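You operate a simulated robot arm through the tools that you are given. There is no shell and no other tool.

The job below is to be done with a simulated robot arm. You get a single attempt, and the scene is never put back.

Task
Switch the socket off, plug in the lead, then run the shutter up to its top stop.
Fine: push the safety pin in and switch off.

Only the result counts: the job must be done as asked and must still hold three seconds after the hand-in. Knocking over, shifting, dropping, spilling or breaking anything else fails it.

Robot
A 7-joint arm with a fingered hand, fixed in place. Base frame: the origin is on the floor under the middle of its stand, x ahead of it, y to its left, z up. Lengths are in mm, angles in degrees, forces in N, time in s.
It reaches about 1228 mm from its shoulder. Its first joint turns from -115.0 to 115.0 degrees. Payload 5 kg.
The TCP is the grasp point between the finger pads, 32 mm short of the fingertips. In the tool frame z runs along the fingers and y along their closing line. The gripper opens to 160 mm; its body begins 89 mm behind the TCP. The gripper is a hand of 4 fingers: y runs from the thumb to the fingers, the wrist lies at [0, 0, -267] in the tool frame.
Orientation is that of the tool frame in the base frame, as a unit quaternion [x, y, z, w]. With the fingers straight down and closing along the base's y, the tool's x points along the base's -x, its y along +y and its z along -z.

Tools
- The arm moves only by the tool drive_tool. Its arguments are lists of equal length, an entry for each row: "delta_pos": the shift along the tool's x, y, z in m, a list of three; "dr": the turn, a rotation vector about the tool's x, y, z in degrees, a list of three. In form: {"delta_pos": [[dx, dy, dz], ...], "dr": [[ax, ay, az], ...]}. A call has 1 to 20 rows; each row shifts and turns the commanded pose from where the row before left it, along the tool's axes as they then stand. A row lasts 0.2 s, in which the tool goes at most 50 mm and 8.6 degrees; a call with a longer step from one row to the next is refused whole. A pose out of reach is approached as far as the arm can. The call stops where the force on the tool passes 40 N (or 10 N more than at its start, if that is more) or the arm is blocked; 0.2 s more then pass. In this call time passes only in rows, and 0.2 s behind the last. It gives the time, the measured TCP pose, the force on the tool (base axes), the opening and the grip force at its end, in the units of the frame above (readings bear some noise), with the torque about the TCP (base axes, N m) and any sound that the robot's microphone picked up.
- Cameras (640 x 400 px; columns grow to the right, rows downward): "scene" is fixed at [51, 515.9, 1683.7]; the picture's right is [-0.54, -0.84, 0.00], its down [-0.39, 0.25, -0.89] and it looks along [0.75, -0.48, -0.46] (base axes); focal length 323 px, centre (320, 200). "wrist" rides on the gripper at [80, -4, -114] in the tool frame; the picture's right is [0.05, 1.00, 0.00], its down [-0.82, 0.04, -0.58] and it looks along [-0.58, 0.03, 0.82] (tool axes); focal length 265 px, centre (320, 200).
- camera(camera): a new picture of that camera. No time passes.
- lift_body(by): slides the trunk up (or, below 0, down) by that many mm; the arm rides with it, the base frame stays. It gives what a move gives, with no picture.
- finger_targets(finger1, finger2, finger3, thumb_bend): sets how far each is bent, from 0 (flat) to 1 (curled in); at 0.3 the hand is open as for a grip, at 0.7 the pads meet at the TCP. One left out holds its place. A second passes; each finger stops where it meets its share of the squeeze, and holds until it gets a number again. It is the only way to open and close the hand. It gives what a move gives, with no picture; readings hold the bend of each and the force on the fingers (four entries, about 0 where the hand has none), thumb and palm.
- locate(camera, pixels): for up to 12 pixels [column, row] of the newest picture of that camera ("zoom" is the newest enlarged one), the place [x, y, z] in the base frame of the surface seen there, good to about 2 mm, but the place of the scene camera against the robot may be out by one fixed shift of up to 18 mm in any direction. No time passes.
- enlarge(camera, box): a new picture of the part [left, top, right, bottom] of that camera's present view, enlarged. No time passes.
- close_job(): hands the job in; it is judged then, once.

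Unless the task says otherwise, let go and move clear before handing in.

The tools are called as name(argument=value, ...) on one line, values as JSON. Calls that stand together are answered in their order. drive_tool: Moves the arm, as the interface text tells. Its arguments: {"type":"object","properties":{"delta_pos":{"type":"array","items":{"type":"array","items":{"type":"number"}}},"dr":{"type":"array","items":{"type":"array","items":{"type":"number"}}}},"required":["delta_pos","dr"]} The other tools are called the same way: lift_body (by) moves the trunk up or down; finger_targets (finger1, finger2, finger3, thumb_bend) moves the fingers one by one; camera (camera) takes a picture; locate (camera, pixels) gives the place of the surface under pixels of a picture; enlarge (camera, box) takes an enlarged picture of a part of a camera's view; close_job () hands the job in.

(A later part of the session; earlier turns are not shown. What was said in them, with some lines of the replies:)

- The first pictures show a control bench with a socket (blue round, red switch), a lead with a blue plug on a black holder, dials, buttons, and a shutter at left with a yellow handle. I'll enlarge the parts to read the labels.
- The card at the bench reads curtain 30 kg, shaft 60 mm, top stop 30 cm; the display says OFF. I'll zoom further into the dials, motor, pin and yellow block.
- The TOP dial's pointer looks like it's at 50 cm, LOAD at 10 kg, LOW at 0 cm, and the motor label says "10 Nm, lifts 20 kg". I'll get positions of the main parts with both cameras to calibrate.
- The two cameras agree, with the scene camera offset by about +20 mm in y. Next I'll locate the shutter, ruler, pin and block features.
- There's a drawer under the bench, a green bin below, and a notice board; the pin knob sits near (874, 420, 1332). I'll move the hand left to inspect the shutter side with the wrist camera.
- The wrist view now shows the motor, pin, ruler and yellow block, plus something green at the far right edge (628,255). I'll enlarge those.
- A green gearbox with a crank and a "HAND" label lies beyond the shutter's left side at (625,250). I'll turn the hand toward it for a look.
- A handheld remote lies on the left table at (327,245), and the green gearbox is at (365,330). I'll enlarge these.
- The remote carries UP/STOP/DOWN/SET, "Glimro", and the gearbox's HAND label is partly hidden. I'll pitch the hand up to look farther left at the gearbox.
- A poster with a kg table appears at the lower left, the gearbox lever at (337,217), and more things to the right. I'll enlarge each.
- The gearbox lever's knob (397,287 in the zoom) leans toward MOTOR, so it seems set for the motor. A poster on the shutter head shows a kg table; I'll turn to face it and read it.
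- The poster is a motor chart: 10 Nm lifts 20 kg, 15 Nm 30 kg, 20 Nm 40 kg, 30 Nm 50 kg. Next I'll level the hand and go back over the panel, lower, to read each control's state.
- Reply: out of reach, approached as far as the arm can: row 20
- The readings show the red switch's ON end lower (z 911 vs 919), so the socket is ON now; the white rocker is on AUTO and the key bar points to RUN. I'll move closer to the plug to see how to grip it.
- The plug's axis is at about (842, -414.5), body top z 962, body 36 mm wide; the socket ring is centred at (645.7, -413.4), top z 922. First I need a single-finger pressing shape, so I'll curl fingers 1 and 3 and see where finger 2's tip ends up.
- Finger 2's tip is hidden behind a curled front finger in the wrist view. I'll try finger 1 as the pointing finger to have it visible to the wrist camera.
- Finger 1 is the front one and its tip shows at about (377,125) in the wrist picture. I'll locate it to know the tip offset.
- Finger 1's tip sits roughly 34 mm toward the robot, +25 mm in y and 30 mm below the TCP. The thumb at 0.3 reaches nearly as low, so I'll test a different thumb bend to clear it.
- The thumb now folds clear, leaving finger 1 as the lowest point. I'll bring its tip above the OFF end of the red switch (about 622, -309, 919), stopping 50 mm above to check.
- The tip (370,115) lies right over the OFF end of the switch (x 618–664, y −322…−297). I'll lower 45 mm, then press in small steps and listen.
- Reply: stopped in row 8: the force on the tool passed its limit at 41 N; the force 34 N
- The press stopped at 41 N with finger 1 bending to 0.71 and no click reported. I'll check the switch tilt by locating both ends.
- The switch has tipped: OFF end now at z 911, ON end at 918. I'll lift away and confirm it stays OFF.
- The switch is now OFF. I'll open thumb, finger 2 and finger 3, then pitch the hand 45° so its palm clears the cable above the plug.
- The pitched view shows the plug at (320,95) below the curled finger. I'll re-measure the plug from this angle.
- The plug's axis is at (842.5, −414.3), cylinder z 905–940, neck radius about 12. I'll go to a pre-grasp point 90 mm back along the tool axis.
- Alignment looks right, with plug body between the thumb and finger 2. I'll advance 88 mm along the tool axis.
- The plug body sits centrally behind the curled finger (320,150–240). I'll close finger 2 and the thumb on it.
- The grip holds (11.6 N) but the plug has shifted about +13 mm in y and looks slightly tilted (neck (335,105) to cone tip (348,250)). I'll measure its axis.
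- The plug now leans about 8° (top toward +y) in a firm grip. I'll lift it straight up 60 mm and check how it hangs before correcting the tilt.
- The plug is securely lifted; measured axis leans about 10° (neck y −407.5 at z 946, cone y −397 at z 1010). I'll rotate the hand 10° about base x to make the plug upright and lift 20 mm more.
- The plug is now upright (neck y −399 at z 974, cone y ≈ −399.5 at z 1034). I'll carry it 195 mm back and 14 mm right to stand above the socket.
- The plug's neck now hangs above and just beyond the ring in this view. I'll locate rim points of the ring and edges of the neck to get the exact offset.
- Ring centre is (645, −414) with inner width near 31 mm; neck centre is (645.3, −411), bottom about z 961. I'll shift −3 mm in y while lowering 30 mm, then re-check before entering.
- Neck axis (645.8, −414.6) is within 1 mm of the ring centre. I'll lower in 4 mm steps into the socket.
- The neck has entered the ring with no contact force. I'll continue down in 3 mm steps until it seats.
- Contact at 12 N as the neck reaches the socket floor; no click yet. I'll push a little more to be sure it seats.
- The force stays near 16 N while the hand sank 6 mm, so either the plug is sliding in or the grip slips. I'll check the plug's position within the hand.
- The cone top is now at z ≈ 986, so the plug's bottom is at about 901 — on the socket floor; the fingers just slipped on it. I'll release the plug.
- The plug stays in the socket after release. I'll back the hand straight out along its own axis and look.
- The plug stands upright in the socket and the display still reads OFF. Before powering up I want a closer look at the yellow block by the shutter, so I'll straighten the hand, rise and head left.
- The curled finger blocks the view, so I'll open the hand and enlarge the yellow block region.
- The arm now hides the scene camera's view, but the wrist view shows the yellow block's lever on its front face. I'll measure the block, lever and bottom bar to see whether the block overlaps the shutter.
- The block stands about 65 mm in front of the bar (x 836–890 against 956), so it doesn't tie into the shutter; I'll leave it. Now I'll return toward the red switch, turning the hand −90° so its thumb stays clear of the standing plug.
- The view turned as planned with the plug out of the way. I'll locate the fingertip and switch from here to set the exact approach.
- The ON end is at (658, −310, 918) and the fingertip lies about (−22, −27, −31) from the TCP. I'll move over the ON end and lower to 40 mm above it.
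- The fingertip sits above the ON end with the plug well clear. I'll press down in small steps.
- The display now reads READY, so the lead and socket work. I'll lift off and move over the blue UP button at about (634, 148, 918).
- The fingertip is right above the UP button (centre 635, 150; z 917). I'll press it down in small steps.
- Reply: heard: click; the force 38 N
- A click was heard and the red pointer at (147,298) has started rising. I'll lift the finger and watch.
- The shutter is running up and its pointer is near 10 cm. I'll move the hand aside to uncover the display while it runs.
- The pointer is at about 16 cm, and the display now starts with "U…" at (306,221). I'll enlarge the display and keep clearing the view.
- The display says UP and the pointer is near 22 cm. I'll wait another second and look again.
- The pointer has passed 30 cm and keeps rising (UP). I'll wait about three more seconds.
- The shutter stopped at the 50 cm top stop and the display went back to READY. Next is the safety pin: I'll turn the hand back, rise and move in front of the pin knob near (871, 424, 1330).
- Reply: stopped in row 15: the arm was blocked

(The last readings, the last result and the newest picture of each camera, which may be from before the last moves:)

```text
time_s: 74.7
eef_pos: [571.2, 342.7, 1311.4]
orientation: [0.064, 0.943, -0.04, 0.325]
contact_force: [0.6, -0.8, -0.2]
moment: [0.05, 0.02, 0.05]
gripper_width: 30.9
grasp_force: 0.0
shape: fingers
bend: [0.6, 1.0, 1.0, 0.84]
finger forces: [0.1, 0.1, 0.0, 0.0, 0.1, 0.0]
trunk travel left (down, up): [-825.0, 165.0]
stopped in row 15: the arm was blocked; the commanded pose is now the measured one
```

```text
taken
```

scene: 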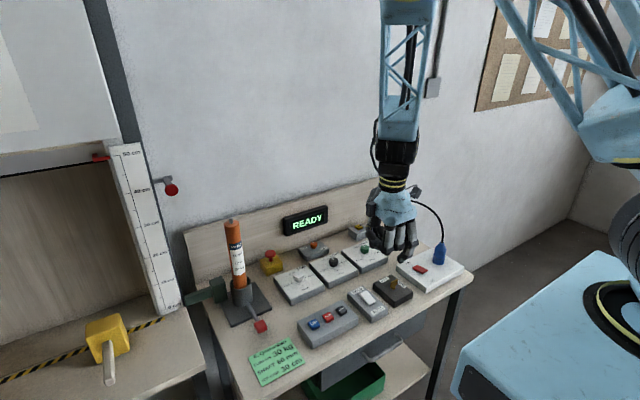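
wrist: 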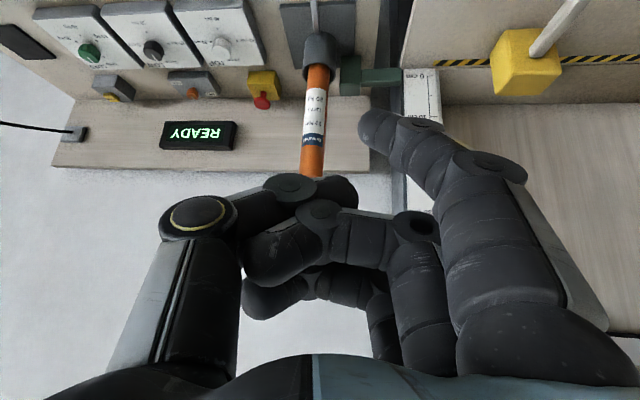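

The arm was blocked mid-pitch with no contact force, likely folded too close to its base. I'll first move forward 150 mm, undo the small yaw error, then continue pitching.

drive_tool(delta_pos=[[-0.0293, 0.0055, 0.0228], [-0.0293, 0.0055, 0.0228], [-0.0293, 0.0055, 0.0228], [-0.0293, 0.0055, 0.0228]], dr=[[0, 0, 0], [0, 0, 0], [0, 0, 0], [0, 0, 0]])

drive_tool(delta_pos=[[0, 0, 0], [0, 0, 0]], dr=[[-2.62, -0.15, -3.35], [-2.62, -0.15, -3.35]])

camera(camera="scene")

```text
time_s: 75.7
eef_pos: [723.3, 343.6, 1307.7]
orientation: [0.063, 0.943, -0.04, 0.325]
contact_force: [0.5, 0.2, 0.0]
moment: [-0.02, 0.02, 0.01]
gripper_width: 31.2
grasp_force: 0.1
shape: fingers
bend: [0.6, 1.0, 1.0, 0.84]
finger forces: [0.1, 0.1, 0.1, 0.0, 0.0, 0.1]
trunk travel left (down, up): [-825.0, 165.0]
```

```text
time_s: 76.3
eef_pos: [722.0, 344.4, 1310.0]
orientation: [-0.007, 0.944, -0.015, 0.328]
contact_force: [-0.1, -0.2, 1.0]
moment: [0.02, -0.01, 0.04]
gripper_width: 31.2
grasp_force: 0.1
shape: fingers
bend: [0.6, 1.0, 1.0, 0.84]
finger forces: [0.0, 0.1, 0.0, 0.0, 0.1, 0.0]
trunk travel left (down, up): [-825.0, 165.0]
```

```text
taken
```

scene: 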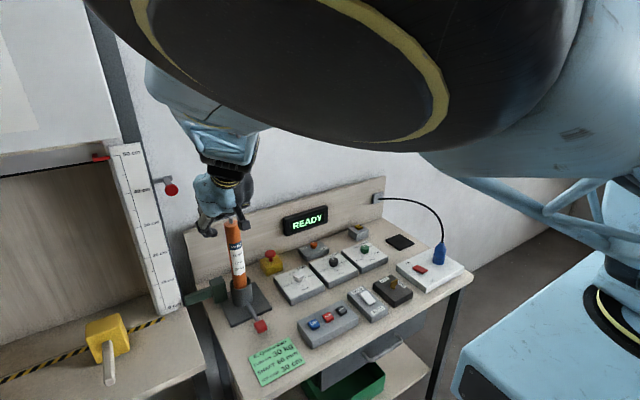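

The hand is now in front of the shutter's pin, pitched 38°. Let me see the pin through the wrist camera.

camera(camera="wrist")

enlarge(camera="scene", box=[120, 130, 280, 260])

```text
taken
```

wrist: 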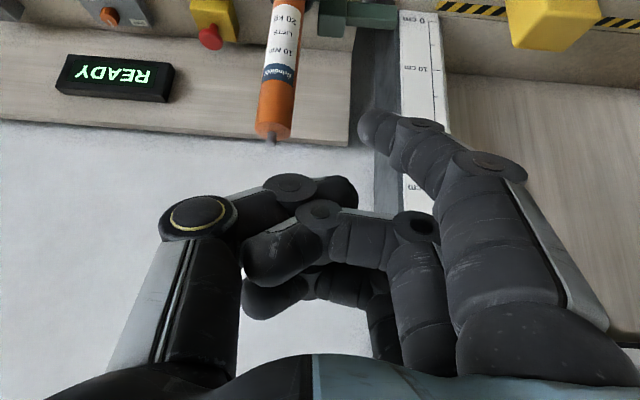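

```text
3.08 times, centred on (200, 195) of scene
```

zoom: 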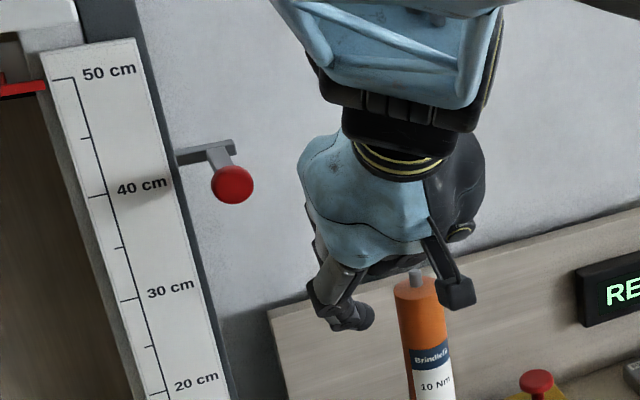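

The pin stem runs along x behind the knob, so it pushes in toward +x. I'll shift to about (780, 397, 1358) and pitch the hand further toward horizontal in steps.

drive_tool(delta_pos=[[-0.025, 0.0177, -0.0006], [-0.025, 0.0177, -0.0006], [-0.025, 0.0177, -0.0006]], dr=[[0, 0, 0], [0, 0, 0], [0, 0, 0]])

drive_tool(delta_pos=[[0, 0, 0], [0, 0, 0], [0, 0, 0]], dr=[[0, -7.5, 0], [0, -7.5, 0], [0, -7.5, 0]])

camera(camera="wrist")

```text
time_s: 77.1
eef_pos: [781.4, 398.6, 1355.8]
orientation: [-0.007, 0.945, -0.017, 0.327]
contact_force: [-0.4, 0.2, 1.1]
moment: [-0.04, 0.01, 0.02]
gripper_width: 31.1
grasp_force: 0.1
shape: fingers
bend: [0.6, 1.0, 1.0, 0.84]
finger forces: [0.1, 0.0, 0.1, 0.0, 0.1, 0.0]
trunk travel left (down, up): [-825.0, 165.0]
```

```text
time_s: 77.9
eef_pos: [778.0, 404.7, 1355.9]
orientation: [-0.015, 0.863, -0.018, 0.505]
contact_force: [0.4, 0.8, 1.1]
moment: [-0.04, 0.07, -0.1]
gripper_width: 31.0
grasp_force: 0.1
shape: fingers
bend: [0.6, 1.0, 1.0, 0.84]
finger forces: [0.0, 0.0, 0.0, 0.1, 0.0, 0.0]
trunk travel left (down, up): [-825.0, 165.0]
```

```text
taken
```

wrist: 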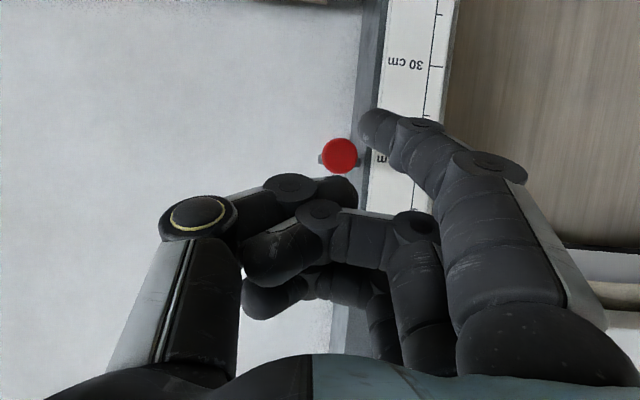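

The knob now shows at (340,156) just left of the fingertip, with the hand pitched about 61°. I'll enlarge and locate it.

enlarge(camera="wrist", box=[290, 90, 430, 200])

locate(camera="wrist", pixels=[[340, 156], [324, 156], [356, 156], [340, 141], [340, 171], [320, 159], [360, 160], [370, 115], [362, 130], [377, 122], [368, 140]])

```text
3.64 times, centred on (360, 145) of wrist
```

zoom: 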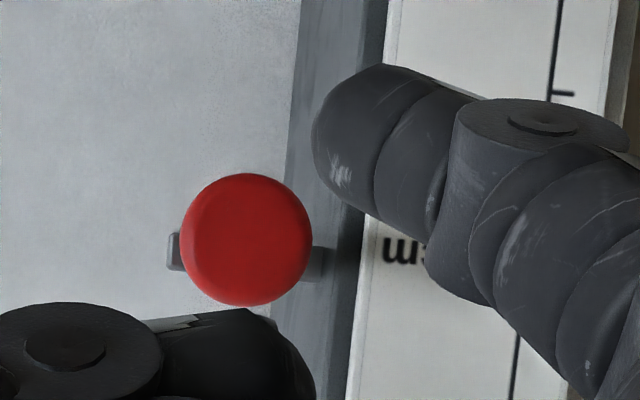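

```text
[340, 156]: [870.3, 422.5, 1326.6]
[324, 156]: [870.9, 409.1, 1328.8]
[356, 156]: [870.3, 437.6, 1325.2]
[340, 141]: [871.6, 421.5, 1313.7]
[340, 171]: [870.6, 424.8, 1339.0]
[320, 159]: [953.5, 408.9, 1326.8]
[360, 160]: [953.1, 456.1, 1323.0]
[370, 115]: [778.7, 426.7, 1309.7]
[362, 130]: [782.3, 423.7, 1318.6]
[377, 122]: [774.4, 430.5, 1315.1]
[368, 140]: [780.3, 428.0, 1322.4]
```

The knob's flat face is centred at (870.5, 423, 1326.5); my fingertip is about (791, 429, 1316). I'll align y and z and advance 60 mm.

drive_tool(delta_pos=[[-0.0193, -0.003, 0.0236], [-0.0193, -0.003, 0.0236]], dr=[[0, 0, 0], [0, 0, 0]])

enlarge(camera="wrist", box=[290, 70, 450, 190])

enlarge(camera="scene", box=[120, 130, 280, 260])

locate(camera="wrist", pixels=[[370, 115], [362, 130], [377, 122], [368, 140], [345, 115], [345, 130], [350, 140], [340, 120]])

```text
time_s: 78.5
eef_pos: [839.1, 394.1, 1367.9]
orientation: [-0.01, 0.863, -0.015, 0.505]
contact_force: [-0.4, 0.4, -0.1]
moment: [0.0, 0.02, 0.01]
gripper_width: 31.3
grasp_force: 0.1
shape: fingers
bend: [0.6, 1.0, 1.0, 0.84]
finger forces: [0.0, 0.0, 0.0, 0.0, 0.0, 0.1]
trunk travel left (down, up): [-825.0, 165.0]
```

```text
3.33 times, centred on (370, 130) of wrist
```

zoom: 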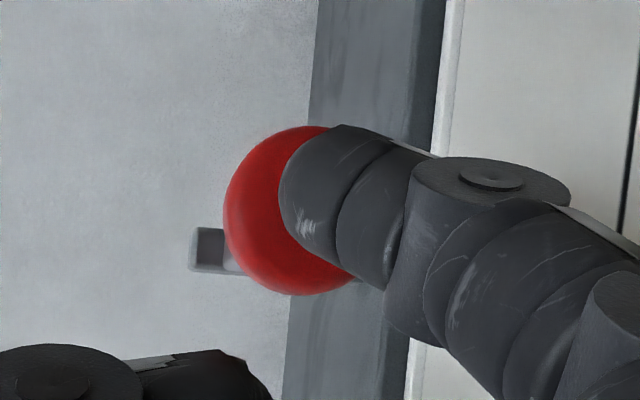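

```text
3.08 times, centred on (200, 195) of scene
```

zoom: 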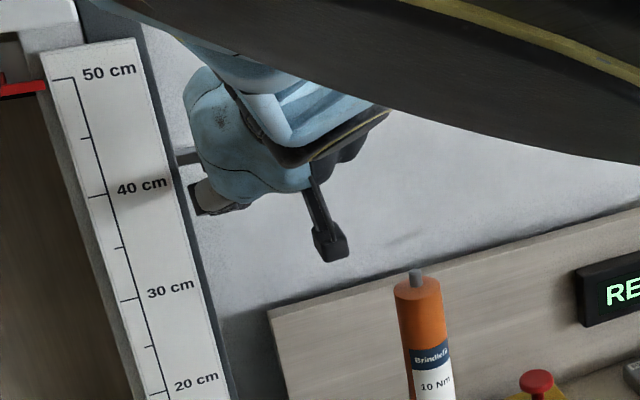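

```text
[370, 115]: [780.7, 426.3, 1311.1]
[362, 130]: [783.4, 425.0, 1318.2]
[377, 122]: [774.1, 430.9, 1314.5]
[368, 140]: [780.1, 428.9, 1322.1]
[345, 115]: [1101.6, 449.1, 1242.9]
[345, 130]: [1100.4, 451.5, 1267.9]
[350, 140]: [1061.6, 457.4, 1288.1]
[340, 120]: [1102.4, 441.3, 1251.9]
```

The fingertip is lined up with the knob for a straight push toward +x (it will meet near (371,125)). I'll push forward in 8 mm steps.

drive_tool(delta_pos=[[-0.0039, 0, 0.007], [-0.0039, 0, 0.007], [-0.0039, 0, 0.007], [-0.0039, 0, 0.007], [-0.0039, 0, 0.007], [-0.0039, 0, 0.007]], dr=[[0, 0, 0], [0, 0, 0], [0, 0, 0], [0, 0, 0], [0, 0, 0], [0, 0, 0]])

camera(camera="wrist")

locate(camera="wrist", pixels=[[350, 125], [355, 140], [370, 115], [345, 130], [365, 145]])

enlarge(camera="wrist", box=[290, 70, 450, 190])

```text
time_s: 79.3
eef_pos: [852.9, 400.5, 1363.5]
orientation: [-0.015, 0.864, -0.011, 0.502]
contact_force: [-30.8, 6.4, 1.1]
moment: [0.33, 1.14, 0.83]
gripper_width: 26.4
grasp_force: 15.4
shape: fingers
bend: [0.72, 1.0, 1.0, 0.84]
finger forces: [30.3, 0.0, 0.0, 0.0, 0.1, 0.1]
trunk travel left (down, up): [-825.0, 165.0]
stopped in row 3: the force on the tool passed its limit at 45 N (the readings are from after the stop); the commanded pose is now the measured one
```

```text
taken
```

wrist: 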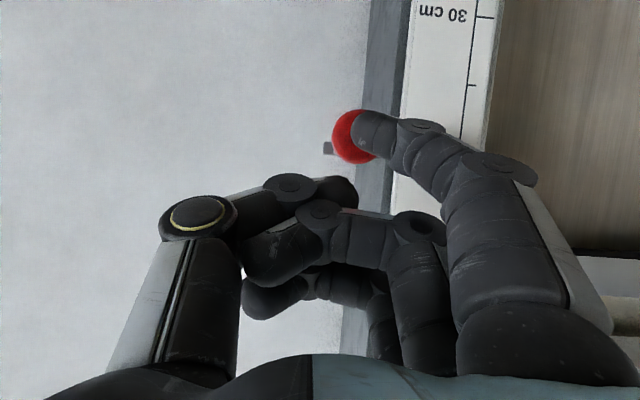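

```text
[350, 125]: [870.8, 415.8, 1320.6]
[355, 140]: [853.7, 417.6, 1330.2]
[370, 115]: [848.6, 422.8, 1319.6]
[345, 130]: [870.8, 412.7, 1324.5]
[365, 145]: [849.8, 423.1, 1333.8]
```

```text
3.33 times, centred on (370, 130) of wrist
```

zoom: 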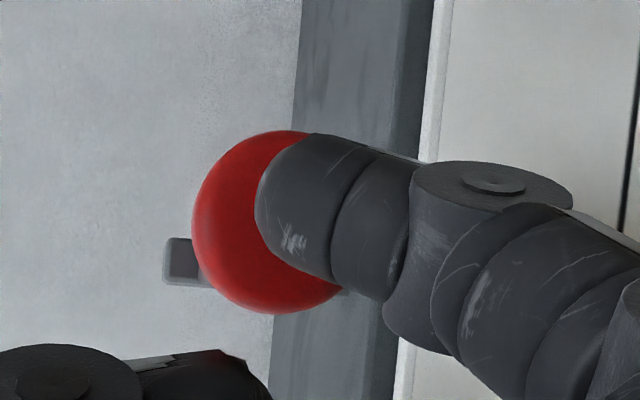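

The knob did not move under 45 N in x; the gray bar at x 953 runs along y into the rail, so this looks like a sliding bolt whose knob must be pushed sideways (+y) toward the shutter. I'll back off and open the fingers flat to push it from its right side.

drive_tool(delta_pos=[[0.0203, 0, -0.0362], [0.0203, 0, -0.0362], [0, -0.0367, 0], [0, -0.0367, 0], [0, -0.0367, 0]], dr=[[0, 0, 0], [0, 0, 0], [0, 0, 0], [0, 0, 0], [0, 0, 0]])

camera(camera="scene")

camera(camera="wrist")

```text
time_s: 80.5
eef_pos: [775.3, 286.4, 1365.4]
orientation: [-0.012, 0.864, -0.013, 0.502]
contact_force: [-0.5, 0.1, -0.1]
moment: [0.0, -0.02, 0.05]
gripper_width: 31.1
grasp_force: 0.0
shape: fingers
bend: [0.6, 1.0, 1.0, 0.84]
finger forces: [0.0, 0.0, 0.0, 0.1, 0.0, 0.1]
trunk travel left (down, up): [-825.0, 165.0]
```

```text
taken
```

scene: 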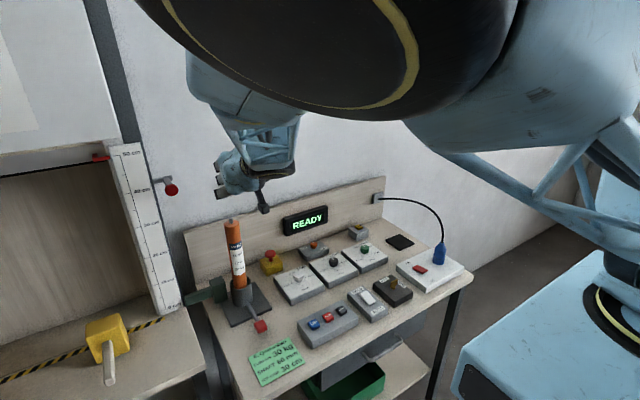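

```text
taken
```

wrist: 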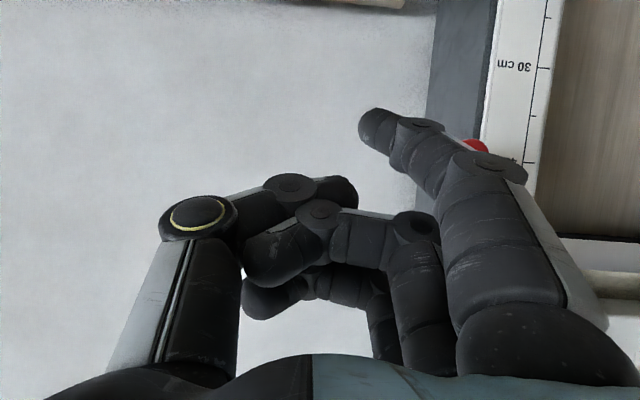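

The pin is unmoved at (170,189). I'll zoom in on it in the scene and locate the bar and stem.

enlarge(camera="scene", box=[145, 165, 195, 205])

locate(camera="zoom", pixels=[[320, 200], [300, 100], [330, 130], [320, 150], [250, 130], [180, 150], [380, 110], [390, 120], [300, 260], [370, 240]])

```text
10.00 times, centred on (170, 185) of scene
```

zoom: 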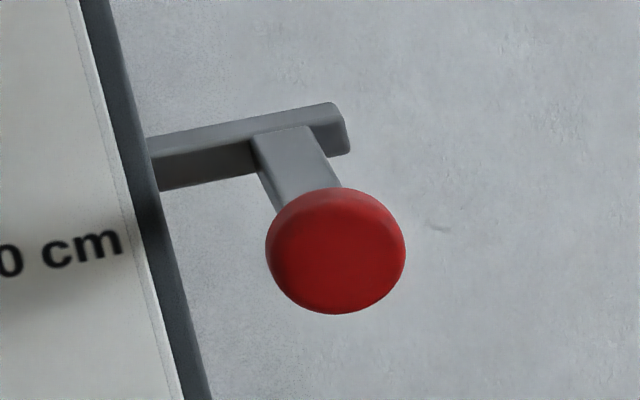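

```text
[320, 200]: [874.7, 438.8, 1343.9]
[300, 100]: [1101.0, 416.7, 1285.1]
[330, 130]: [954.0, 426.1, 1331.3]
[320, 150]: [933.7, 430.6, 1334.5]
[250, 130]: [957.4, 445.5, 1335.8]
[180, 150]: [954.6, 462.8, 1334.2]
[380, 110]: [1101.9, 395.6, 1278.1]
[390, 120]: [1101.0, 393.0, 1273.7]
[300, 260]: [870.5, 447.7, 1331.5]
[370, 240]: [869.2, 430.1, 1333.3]
```

It's clearly a bolt: the bar slides along y into the rail, with the stem and red knob as handle. I'll open the fingers flat to push the knob toward +y.

finger_targets(finger1=0.0, finger2=0.0, finger3=0.0, thumb_bend=0.7)

camera(camera="wrist")

enlarge(camera="scene", box=[120, 140, 280, 240])

```text
time_s: 81.5
eef_pos: [774.8, 287.7, 1365.9]
orientation: [-0.013, 0.864, -0.013, 0.503]
contact_force: [-0.7, 0.1, 0.1]
moment: [0.01, -0.01, -0.01]
gripper_width: 128.9
grasp_force: 0.1
shape: fingers
bend: [0.0, 0.0, 0.0, 0.7]
finger forces: [0.0, 0.0, 0.0, 0.0, 0.0, 0.0]
trunk travel left (down, up): [-825.0, 165.0]
```

```text
taken
```

wrist: 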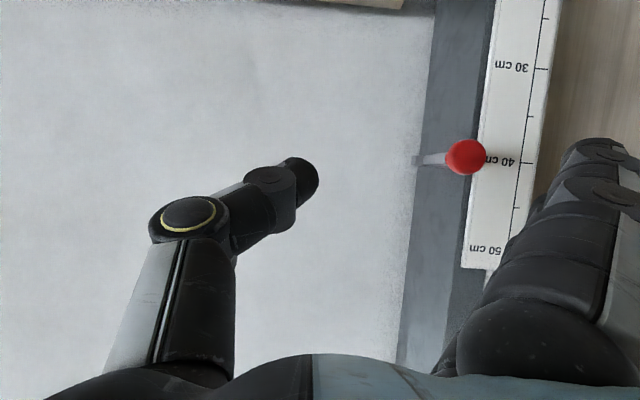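

```text
4.00 times, centred on (200, 190) of scene
```

zoom: 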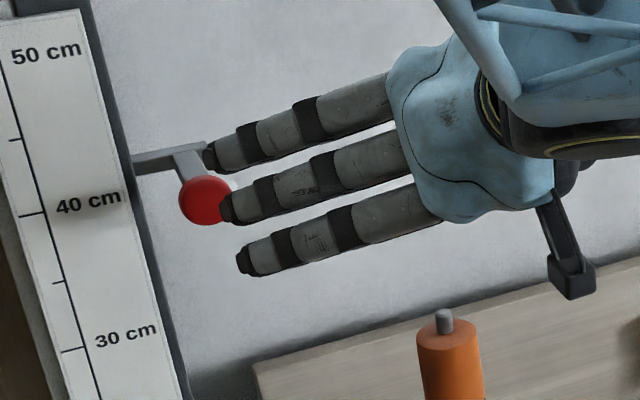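

The fingers are now straight at the right edge of the wrist view (600,150). I'll locate finger 1's tip relative to the knob.

locate(camera="wrist", pixels=[[600, 148], [580, 148], [570, 160], [615, 142], [560, 205], [600, 200], [575, 180], [467, 157], [430, 160], [414, 162]])

locate(camera="scene", pixels=[[170, 189], [176, 190]])

enlarge(camera="wrist", box=[480, 110, 640, 270])

```text
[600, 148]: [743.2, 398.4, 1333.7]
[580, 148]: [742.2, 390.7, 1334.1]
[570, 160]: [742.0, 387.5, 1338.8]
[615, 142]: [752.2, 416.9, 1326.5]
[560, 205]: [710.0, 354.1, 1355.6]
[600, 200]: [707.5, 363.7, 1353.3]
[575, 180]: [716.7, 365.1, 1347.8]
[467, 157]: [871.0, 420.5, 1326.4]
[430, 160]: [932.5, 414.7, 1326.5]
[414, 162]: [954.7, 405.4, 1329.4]
```

```text
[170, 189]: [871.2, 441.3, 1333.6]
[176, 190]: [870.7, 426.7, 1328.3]
```

```text
2.50 times, centred on (560, 190) of wrist
```

zoom: 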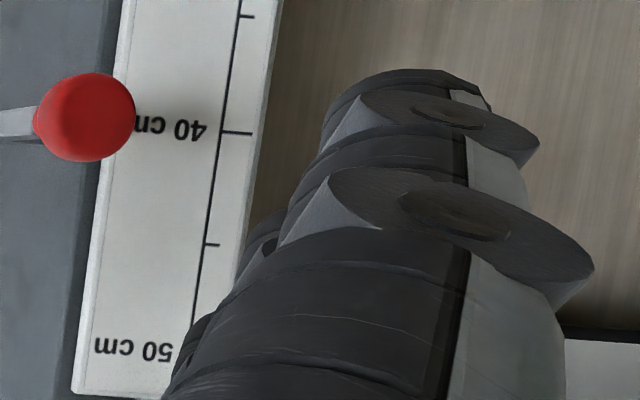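

Flat fingers splay outward about 45°, so a half-open bend is better for a sideways push. I'll set the fingers to 0.35 and check their outer line.

finger_targets(finger1=0.38, finger2=0.38, finger3=0.38, thumb_bend=0.7)

camera(camera="wrist")

locate(camera="wrist", pixels=[[462, 125], [450, 130], [480, 130], [500, 150], [520, 160], [540, 190], [560, 230], [560, 270], [467, 160]])

```text
time_s: 82.5
eef_pos: [774.7, 288.0, 1366.4]
orientation: [-0.013, 0.864, -0.012, 0.503]
contact_force: [0.2, -0.1, 0.8]
moment: [0.0, -0.04, 0.01]
gripper_width: 78.3
grasp_force: 0.2
shape: fingers
bend: [0.38, 0.38, 0.38, 0.7]
finger forces: [0.1, 0.0, 0.0, 0.0, 0.0, 0.1]
trunk travel left (down, up): [-825.0, 165.0]
```

```text
taken
```

wrist: 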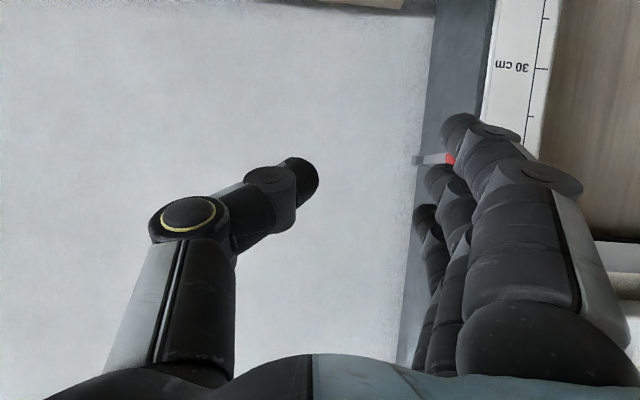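

```text
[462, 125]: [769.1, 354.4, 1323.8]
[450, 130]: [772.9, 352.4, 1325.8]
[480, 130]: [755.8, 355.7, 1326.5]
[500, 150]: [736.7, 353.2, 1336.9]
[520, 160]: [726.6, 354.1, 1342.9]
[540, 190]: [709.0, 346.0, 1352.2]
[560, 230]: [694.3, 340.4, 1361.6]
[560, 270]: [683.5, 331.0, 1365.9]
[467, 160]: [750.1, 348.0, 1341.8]
```

At 0.38 the fingers' outer halves run parallel to the tool axis, about 68–78 mm left of the TCP. I'll advance so finger 2 lies beside the knob's right side, leaving a gap.

drive_tool(delta_pos=[[-0.0051, 0.004, 0.0312], [-0.0051, 0.004, 0.0312], [-0.0052, 0.004, 0.0313]], dr=[[0, 0, 0], [0, 0, 0], [0, 0, 0]])

camera(camera="wrist")

enlarge(camera="scene", box=[120, 140, 240, 240])

```text
time_s: 83.3
eef_pos: [867.9, 297.5, 1332.8]
orientation: [-0.012, 0.865, -0.013, 0.502]
contact_force: [0.4, 0.2, -0.2]
moment: [0.0, -0.03, 0.0]
gripper_width: 78.2
grasp_force: 0.1
shape: fingers
bend: [0.38, 0.38, 0.38, 0.7]
finger forces: [0.1, 0.0, 0.0, 0.0, 0.0, 0.1]
trunk travel left (down, up): [-825.0, 165.0]
```

```text
taken
```

wrist: 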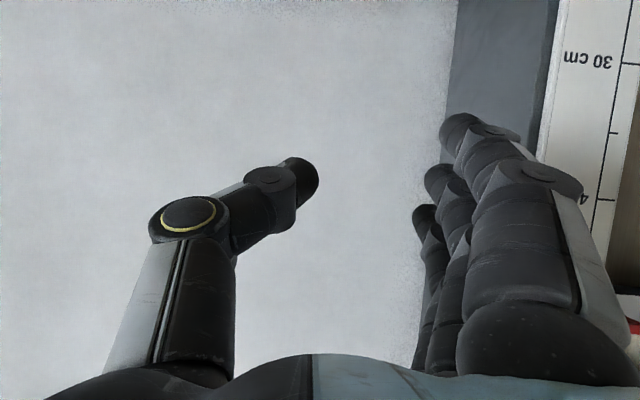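

```text
4.00 times, centred on (180, 190) of scene
```

zoom: 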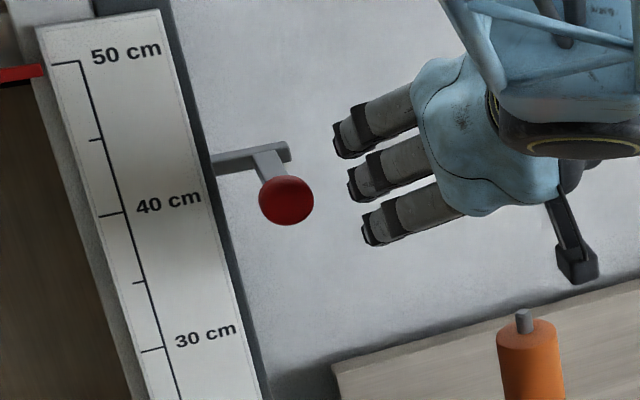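

The fingers sit beside the knob with finger 2 at its level. I'll move toward +y in small steps and watch force.

drive_tool(delta_pos=[[0, 0.008, 0], [0, 0.008, 0], [0, 0.008, 0], [0, 0.005, 0], [0, 0.005, 0], [0, 0.005, 0], [0, 0.005, 0], [0, 0.005, 0]], dr=[[0, 0, 0], [0, 0, 0], [0, 0, 0], [0, 0, 0], [0, 0, 0], [0, 0, 0], [0, 0, 0], [0, 0, 0]])

camera(camera="wrist")

enlarge(camera="scene", box=[120, 140, 240, 240])

```text
time_s: 85.1
eef_pos: [863.3, 345.9, 1332.6]
orientation: [-0.013, 0.864, -0.012, 0.503]
contact_force: [-0.3, -0.5, -0.2]
moment: [0.02, -0.02, 0.02]
gripper_width: 78.3
grasp_force: 0.3
shape: fingers
bend: [0.38, 0.39, 0.38, 0.7]
finger forces: [0.0, 1.0, 0.1, 0.1, 0.1, 0.1]
trunk travel left (down, up): [-825.0, 165.0]
```

```text
taken
```

wrist: 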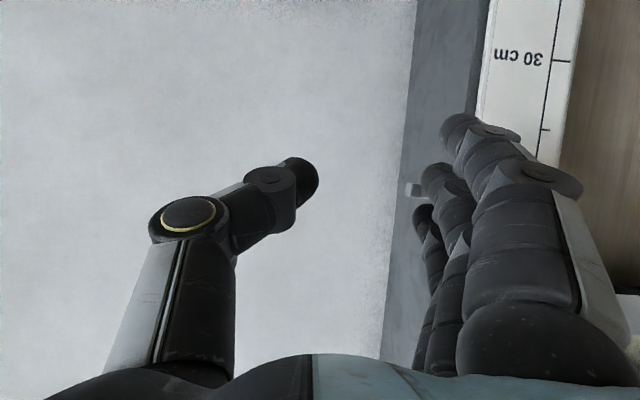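

```text
4.00 times, centred on (180, 190) of scene
```

zoom: 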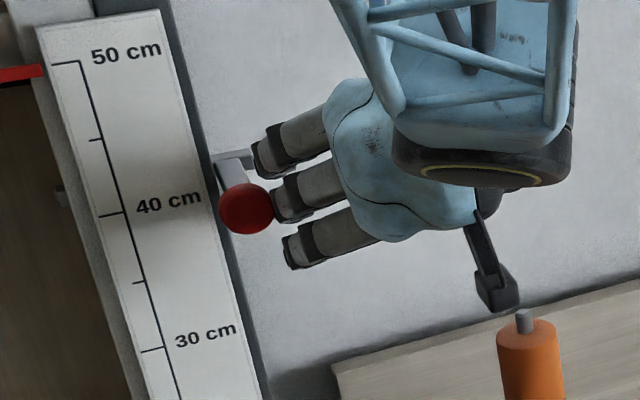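

The bolt is sliding: the knob moved left and its tip now shows inside the opening at (62,195) of the zoom, with hardly any force. I'll continue until it stops.

drive_tool(delta_pos=[[0, 0.005, 0], [0, 0.005, 0], [0, 0.005, 0], [0, 0.005, 0], [0, 0.005, 0], [0, 0.005, 0], [0, 0.005, 0]], dr=[[0, 0, 0], [0, 0, 0], [0, 0, 0], [0, 0, 0], [0, 0, 0], [0, 0, 0], [0, 0, 0]])

camera(camera="wrist")

enlarge(camera="scene", box=[120, 140, 240, 240])

```text
time_s: 86.7
eef_pos: [860.6, 380.3, 1332.7]
orientation: [-0.012, 0.864, -0.013, 0.503]
contact_force: [-17.5, -15.0, 4.5]
moment: [0.19, 0.06, 1.05]
gripper_width: 78.2
grasp_force: 11.6
shape: fingers
bend: [0.38, 0.44, 0.38, 0.7]
finger forces: [0.0, 23.1, 0.0, 0.0, 0.1, 0.0]
trunk travel left (down, up): [-825.0, 165.0]
```

```text
taken
```

wrist: 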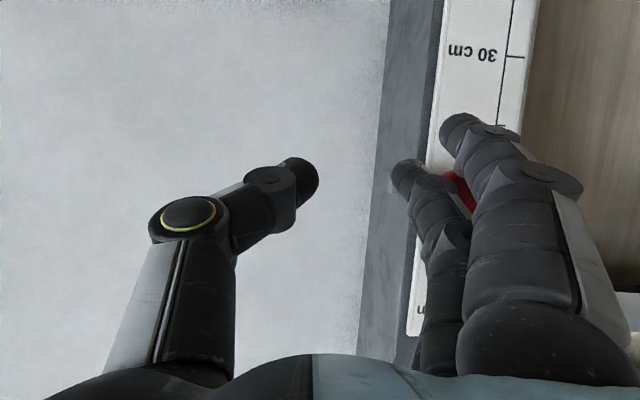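

```text
4.00 times, centred on (180, 190) of scene
```

zoom: 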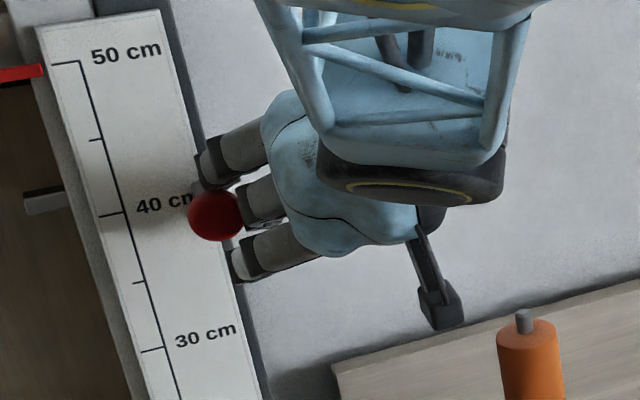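

The push ended firmly at 23 N with finger 2 deflecting, and the bolt's tip protrudes well into the opening at (45,200). I'll back off and check that it stays in.

drive_tool(delta_pos=[[0, -0.02, 0], [0, -0.03, 0], [0, -0.03, 0], [0.0203, 0, -0.0362], [0.0203, 0, -0.0362], [0.0203, 0, -0.0362]], dr=[[0, 0, 0], [0, 0, 0], [0, 0, 0], [0, 0, 0], [0, 0, 0], [0, 0, 0]])

camera(camera="wrist")

enlarge(camera="scene", box=[80, 120, 240, 240])

enlarge(camera="scene", box=[270, 195, 340, 245])

```text
time_s: 88.1
eef_pos: [738.4, 300.9, 1334.7]
orientation: [-0.013, 0.864, -0.013, 0.503]
contact_force: [-1.0, 0.3, 1.2]
moment: [-0.04, -0.05, -0.02]
gripper_width: 78.3
grasp_force: 0.0
shape: fingers
bend: [0.38, 0.38, 0.38, 0.7]
finger forces: [0.0, 0.0, 0.0, 0.0, 0.1, 0.0]
trunk travel left (down, up): [-825.0, 165.0]
```

```text
taken
```

wrist: 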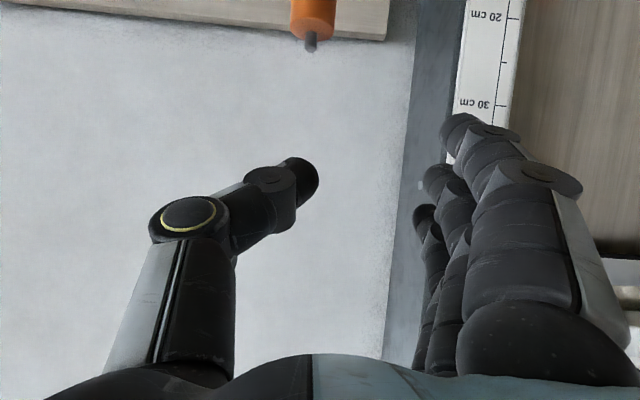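

```text
3.33 times, centred on (160, 180) of scene
```

zoom: 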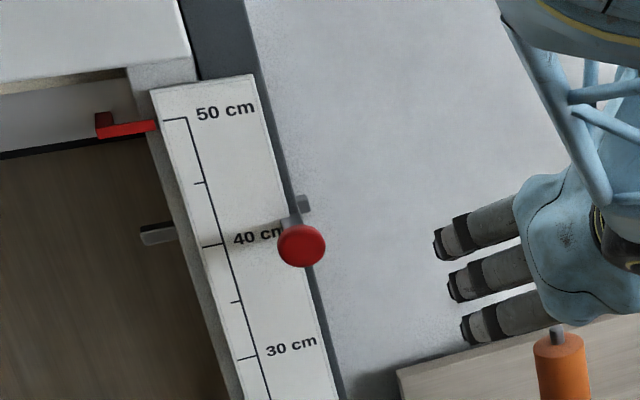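

```text
8.00 times, centred on (305, 220) of scene
```

zoom: 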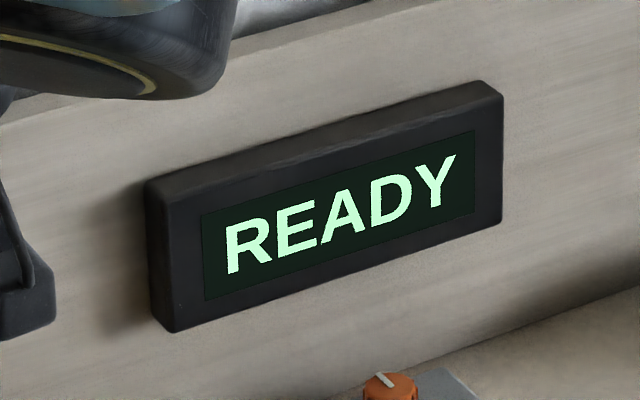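

The bolt stays in, standing below the raised bar at about 40 cm. I'll measure the knob and bolt ends to be sure it's at full travel.

camera(camera="scene")

locate(camera="scene", pixels=[[154, 193], [150, 193], [158, 193], [155, 181], [153, 186], [111, 190], [106, 191], [150, 185], [140, 195], [116, 187]])

enlarge(camera="scene", box=[130, 165, 180, 210])

```text
taken
```

scene: 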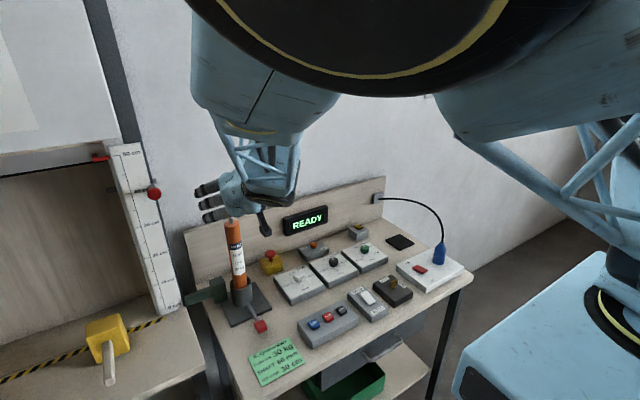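

```text
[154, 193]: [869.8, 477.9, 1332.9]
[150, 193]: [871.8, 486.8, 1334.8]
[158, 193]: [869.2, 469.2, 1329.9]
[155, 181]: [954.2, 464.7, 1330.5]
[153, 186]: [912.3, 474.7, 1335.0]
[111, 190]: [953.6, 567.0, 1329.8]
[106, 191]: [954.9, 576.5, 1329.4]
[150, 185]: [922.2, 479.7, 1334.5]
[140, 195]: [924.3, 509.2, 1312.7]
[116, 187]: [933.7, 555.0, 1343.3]
```

```text
8.89 times, centred on (155, 188) of scene
```

zoom: 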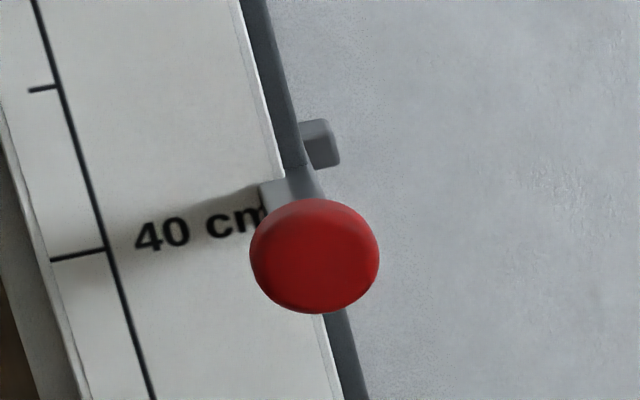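

The knob travelled 36.5 mm to a hard stop and the bolt now reaches into the opening, so the pin is in. Now I'll straighten the hand and head back to switch the socket off.

drive_tool(delta_pos=[[0, 0, 0], [0, 0, 0], [0, 0, 0], [0, 0, 0], [0, 0, 0], [0, 0, 0], [0, 0, 0], [0, 0, 0]], dr=[[0, 7.5, 0], [0, 7.5, 0], [0, 7.5, 0], [0, 7.5, 0], [0, 7.5, 0], [0, 7.5, 0], [0, 7.5, 0], [0, 7.8, 0]])

drive_tool(delta_pos=[[0.007, -0.045, 0], [0.007, -0.045, 0], [0.007, -0.045, 0], [0.007, -0.045, 0], [0.007, -0.045, 0], [0.007, -0.045, 0], [0.007, -0.045, 0], [0.007, -0.045, 0], [0.007, -0.045, 0], [0.007, -0.045, 0], [0.007, -0.045, 0], [0.007, -0.045, 0], [0.007, -0.045, 0]], dr=[[0, 0, 0], [0, 0, 0], [0, 0, 0], [0, 0, 0], [0, 0, 0], [0, 0, 0], [0, 0, 0], [0, 0, 0], [0, 0, 0], [0, 0, 0], [0, 0, 0], [0, 0, 0], [0, 0, 0]])

camera(camera="scene")

```text
time_s: 89.9
eef_pos: [738.9, 303.0, 1335.0]
orientation: [-0.004, 1.0, -0.018, -0.001]
contact_force: [0.4, 0.7, 0.0]
moment: [-0.08, -0.01, -0.01]
gripper_width: 78.2
grasp_force: 0.1
shape: fingers
bend: [0.38, 0.38, 0.38, 0.7]
finger forces: [0.0, 0.0, 0.0, 0.0, 0.0, 0.0]
trunk travel left (down, up): [-825.0, 165.0]
```

```text
time_s: 92.7
eef_pos: [652.6, -286.8, 1351.2]
orientation: [-0.004, 1.0, -0.016, 0.0]
contact_force: [0.6, -1.1, 0.2]
moment: [0.04, -0.03, -0.02]
gripper_width: 78.0
grasp_force: 0.1
shape: fingers
bend: [0.38, 0.38, 0.38, 0.7]
finger forces: [0.1, 0.1, 0.0, 0.1, 0.1, 0.1]
trunk travel left (down, up): [-825.0, 165.0]
```

```text
taken
```

scene: 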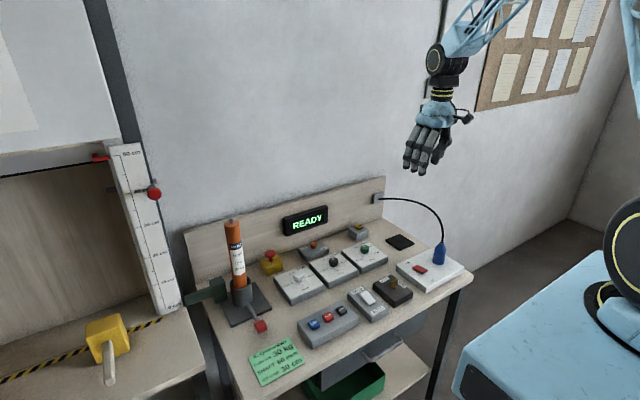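

Everything looks in place: shutter at 50 cm, pin in, READY. I'll turn the hand −90° again and form the pointing finger.

drive_tool(delta_pos=[[0, 0, 0.01], [0, 0, 0.01], [0, 0, 0.01], [0, 0, 0.01], [0, 0, 0.01], [0, 0, 0.01], [0, 0, 0.01], [0, 0, 0.01], [0, 0, 0.01], [0, 0, 0.01], [0, 0, 0.01], [0, 0, 0.01]], dr=[[-1.8, 0, 0], [0, 0, -8.18], [0, 0, -8.18], [0, 0, -8.18], [0, 0, -8.18], [0, 0, -8.18], [0, 0, -8.18], [0, 0, -8.18], [0, 0, -8.18], [0, 0, -8.18], [0, 0, -8.18], [0, 0, -8.18]])

finger_targets(thumb_bend=0.3)

finger_targets(finger1=0.6, finger2=1.0, finger3=1.0)

finger_targets(thumb_bend=1.0)

camera(camera="wrist")

```text
time_s: 95.3
eef_pos: [654.2, -288.8, 1234.0]
orientation: [0.711, -0.703, 0.001, 0.0]
contact_force: [-0.9, -1.4, -0.1]
moment: [0.08, 0.0, -0.01]
gripper_width: 78.0
grasp_force: 0.0
shape: fingers
bend: [0.38, 0.38, 0.38, 0.7]
finger forces: [0.1, 0.1, 0.0, 0.1, 0.0, 0.0]
trunk travel left (down, up): [-825.0, 165.0]
```

```text
time_s: 96.3
eef_pos: [653.7, -284.8, 1233.5]
orientation: [0.71, -0.704, 0.002, 0.0]
contact_force: [-1.0, -1.0, -0.1]
moment: [0.02, -0.02, 0.01]
gripper_width: 154.9
grasp_force: 0.1
shape: fingers
bend: [0.38, 0.38, 0.38, 0.3]
finger forces: [0.0, 0.0, 0.0, 0.1, 0.1, 0.1]
trunk travel left (down, up): [-825.0, 165.0]
```

```text
time_s: 97.3
eef_pos: [652.5, -285.1, 1234.2]
orientation: [0.71, -0.704, 0.002, 0.001]
contact_force: [-0.4, -0.1, -0.2]
moment: [-0.02, 0.0, 0.0]
gripper_width: 111.1
grasp_force: 0.1
shape: fingers
bend: [0.6, 1.0, 1.0, 0.3]
finger forces: [0.1, 0.0, 0.0, 0.0, 0.0, 0.0]
trunk travel left (down, up): [-825.0, 165.0]
```

```text
time_s: 98.3
eef_pos: [654.1, -285.4, 1233.8]
orientation: [0.71, -0.704, 0.001, 0.0]
contact_force: [0.7, -0.3, -0.2]
moment: [-0.01, 0.02, -0.02]
gripper_width: 31.3
grasp_force: 0.0
shape: fingers
bend: [0.6, 1.0, 1.0, 0.83]
finger forces: [0.0, 0.0, 0.0, 0.0, 0.1, 0.0]
trunk travel left (down, up): [-825.0, 165.0]
```

```text
taken
```

wrist: 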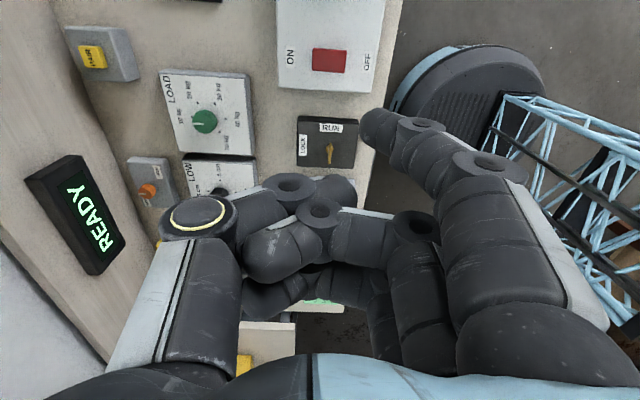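

The pointing finger is formed. I'll lower it to about 40 mm above the OFF end of the switch.

drive_tool(delta_pos=[[-0.0022, 0.0085, 0.04], [0, 0, 0.049], [0, 0, 0.049], [0, 0, 0.049], [0, 0, 0.049]], dr=[[0, 0, 0], [0, 0, 0], [0, 0, 0], [0, 0, 0], [0, 0, 0]])

camera(camera="wrist")

locate(camera="wrist", pixels=[[370, 115], [362, 125], [340, 110], [365, 95], [350, 100], [330, 110], [375, 100]])

enlarge(camera="scene", box=[370, 190, 490, 290])

```text
time_s: 99.5
eef_pos: [647.8, -284.4, 999.1]
orientation: [0.71, -0.704, 0.001, 0.001]
contact_force: [-0.9, -0.4, 0.6]
moment: [0.02, 0.01, 0.02]
gripper_width: 31.2
grasp_force: 0.0
shape: fingers
bend: [0.6, 1.0, 1.0, 0.83]
finger forces: [0.0, 0.0, 0.0, 0.1, 0.0, 0.1]
trunk travel left (down, up): [-825.0, 165.0]
```

```text
taken
```

wrist: 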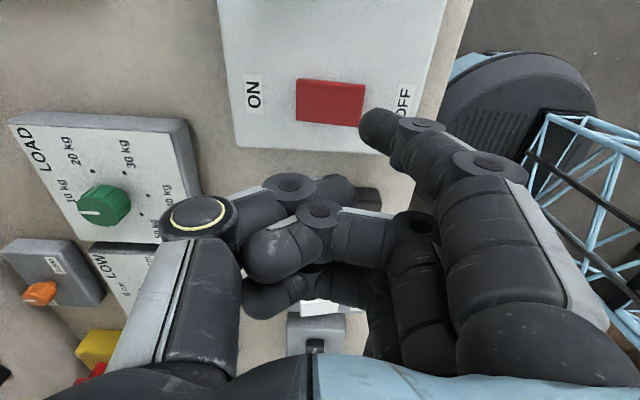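

```text
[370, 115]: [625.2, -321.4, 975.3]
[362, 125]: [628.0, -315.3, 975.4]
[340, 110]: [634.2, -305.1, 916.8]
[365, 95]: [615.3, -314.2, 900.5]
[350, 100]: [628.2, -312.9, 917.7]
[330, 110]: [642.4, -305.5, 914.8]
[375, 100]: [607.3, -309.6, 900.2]
```

```text
4.00 times, centred on (430, 240) of scene
```

zoom: 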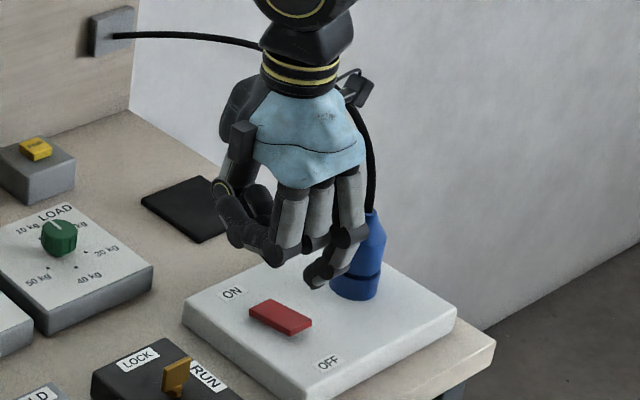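

The fingertip is over the OFF end (627, −312). I'll press down.

drive_tool(delta_pos=[[0, 0, 0.02], [0, 0, 0.022], [0, 0, 0.004], [0, 0, 0.004], [0, 0, 0.004], [0, 0, 0.003], [0, 0, 0.003], [0, 0, 0.003]], dr=[[0, 0, 0], [0, 0, 0], [0, 0, 0], [0, 0, 0], [0, 0, 0], [0, 0, 0], [0, 0, 0], [0, 0, 0]])

camera(camera="scene")

enlarge(camera="scene", box=[370, 190, 490, 290])

```text
time_s: 101.2
eef_pos: [644.3, -284.9, 942.2]
orientation: [0.71, -0.705, 0.002, 0.002]
contact_force: [-10.1, 3.9, 33.8]
moment: [-0.94, 1.23, -0.39]
gripper_width: 28.6
grasp_force: 17.0
shape: fingers
bend: [0.72, 1.0, 1.0, 0.83]
finger forces: [34.9, 0.1, 0.1, 0.0, 0.0, 0.0]
trunk travel left (down, up): [-825.0, 165.0]
stopped in row 8: the force on the tool passed its limit at 42 N (the readings are from after the stop); the commanded pose is now the measured one
```

```text
taken
```

scene: 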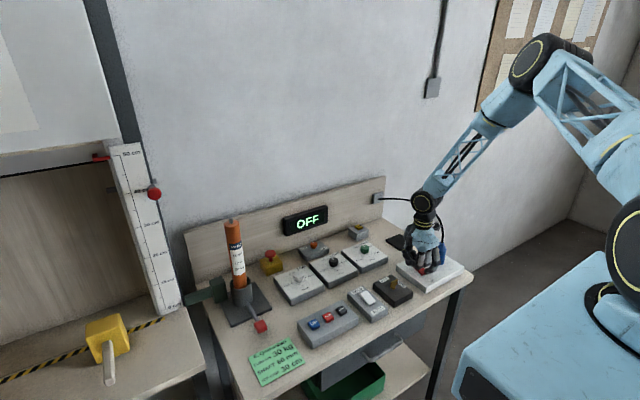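

```text
4.00 times, centred on (430, 240) of scene
```

zoom: 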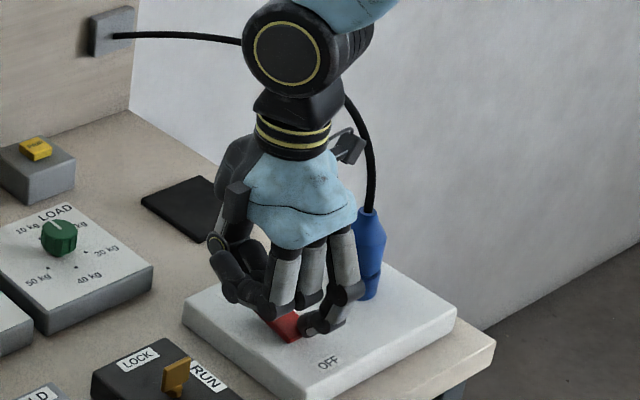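

The display now reads OFF, while the shutter stays at 50 cm with the pin in. I'll lift clear and check the final state.

drive_tool(delta_pos=[[0, 0, -0.02], [0, 0, -0.045], [0, 0, -0.045], [0, 0, -0.045], [0, 0, -0.045], [0, 0, -0.045], [0, 0, -0.045]], dr=[[0, 0, 0], [0, 0, 0], [0, 0, 0], [0, 0, 0], [0, 0, 0], [0, 0, 0], [0, 0, 0]])

camera(camera="scene")

enlarge(camera="scene", box=[370, 190, 490, 290])

enlarge(camera="scene", box=[80, 120, 240, 240])

enlarge(camera="scene", box=[230, 200, 400, 330])

```text
time_s: 102.8
eef_pos: [645.5, -286.0, 1227.8]
orientation: [0.71, -0.705, 0.002, 0.001]
contact_force: [-0.6, 0.0, -0.2]
moment: [0.0, -0.04, 0.03]
gripper_width: 31.2
grasp_force: 0.1
shape: fingers
bend: [0.6, 1.0, 1.0, 0.84]
finger forces: [0.0, 0.0, 0.0, 0.1, 0.0, 0.0]
trunk travel left (down, up): [-825.0, 165.0]
```

```text
taken
```

scene: 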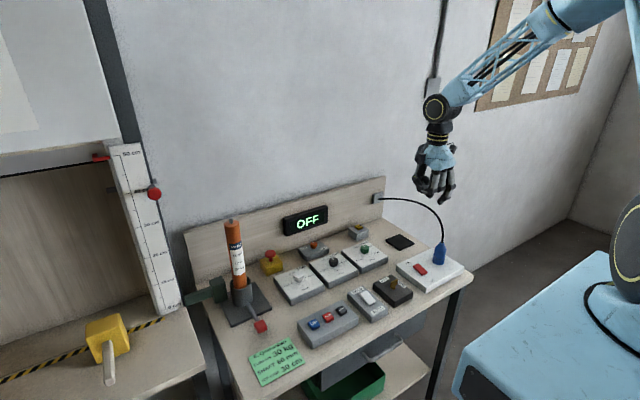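

```text
4.00 times, centred on (430, 240) of scene
```

zoom: 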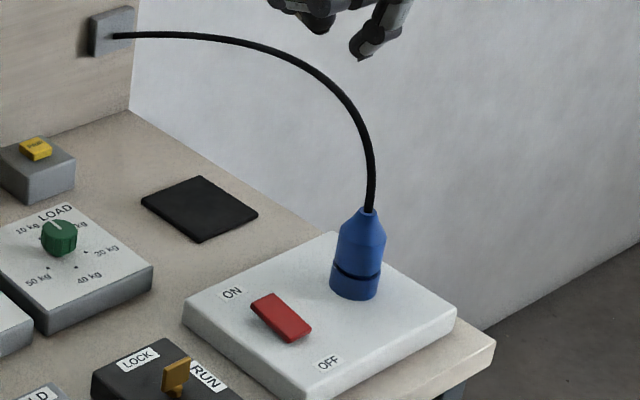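

```text
3.33 times, centred on (160, 180) of scene
```

zoom: 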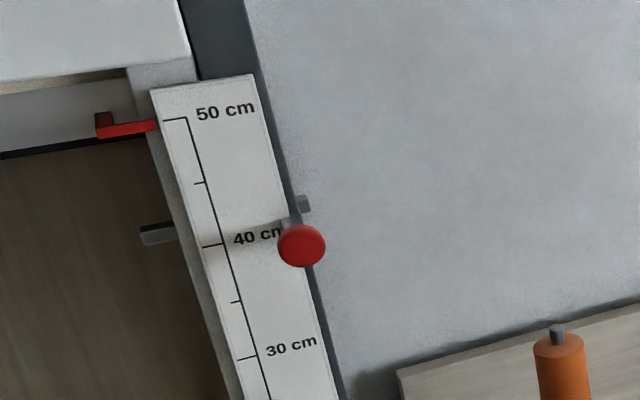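

```text
3.08 times, centred on (315, 265) of scene
```

zoom: 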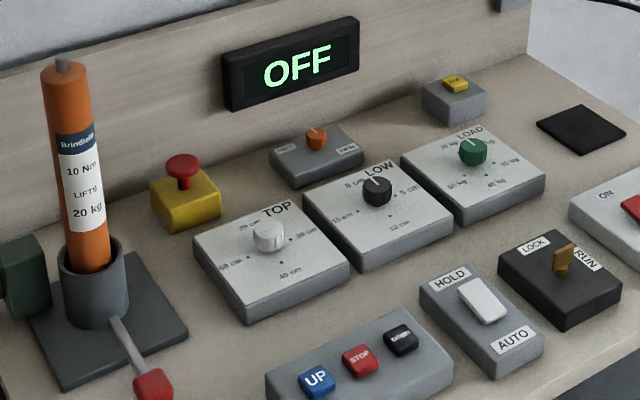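

Final check: socket OFF (display OFF, red switch tipped to OFF), the lead is seated in the socket at (438,253), the shutter pointer is at 50 cm, the pin is in below it, and the hand is clear. I'll hand the job in.

close_job()

```text
The job is handed in.
```

The job is handed in, and the last pictures show every step done:

- **Socket and lead:** I switched the socket off, then seated the plug in it. I had to switch it back on to run the shutter.
- **Shutter:** I pressed UP and it ran up and stopped by itself at 50 cm, where the TOP dial was set.
- **Safety pin:** It is a sliding bolt. I pushed it in to its hard stop, and it now sits below the raised shutter at about 40 cm. I first pushed the knob the wrong way, straight in at about 45 N. It did not move, and I saw no damage.
- **Power:** The socket is off again and the display reads OFF.

**Top stop:** the card on the bench gives a top stop of 30 cm, but the TOP dial was at 50 cm. I took "its top stop" to mean the dial setting and left all the dials alone. If you meant the card's 30 cm, the shutter is at the wrong height.

The card also gives the curtain as 30 kg, while the fitted motor is marked for 20 kg. The motor ran without any fault, with the LOAD dial at 10 kg.
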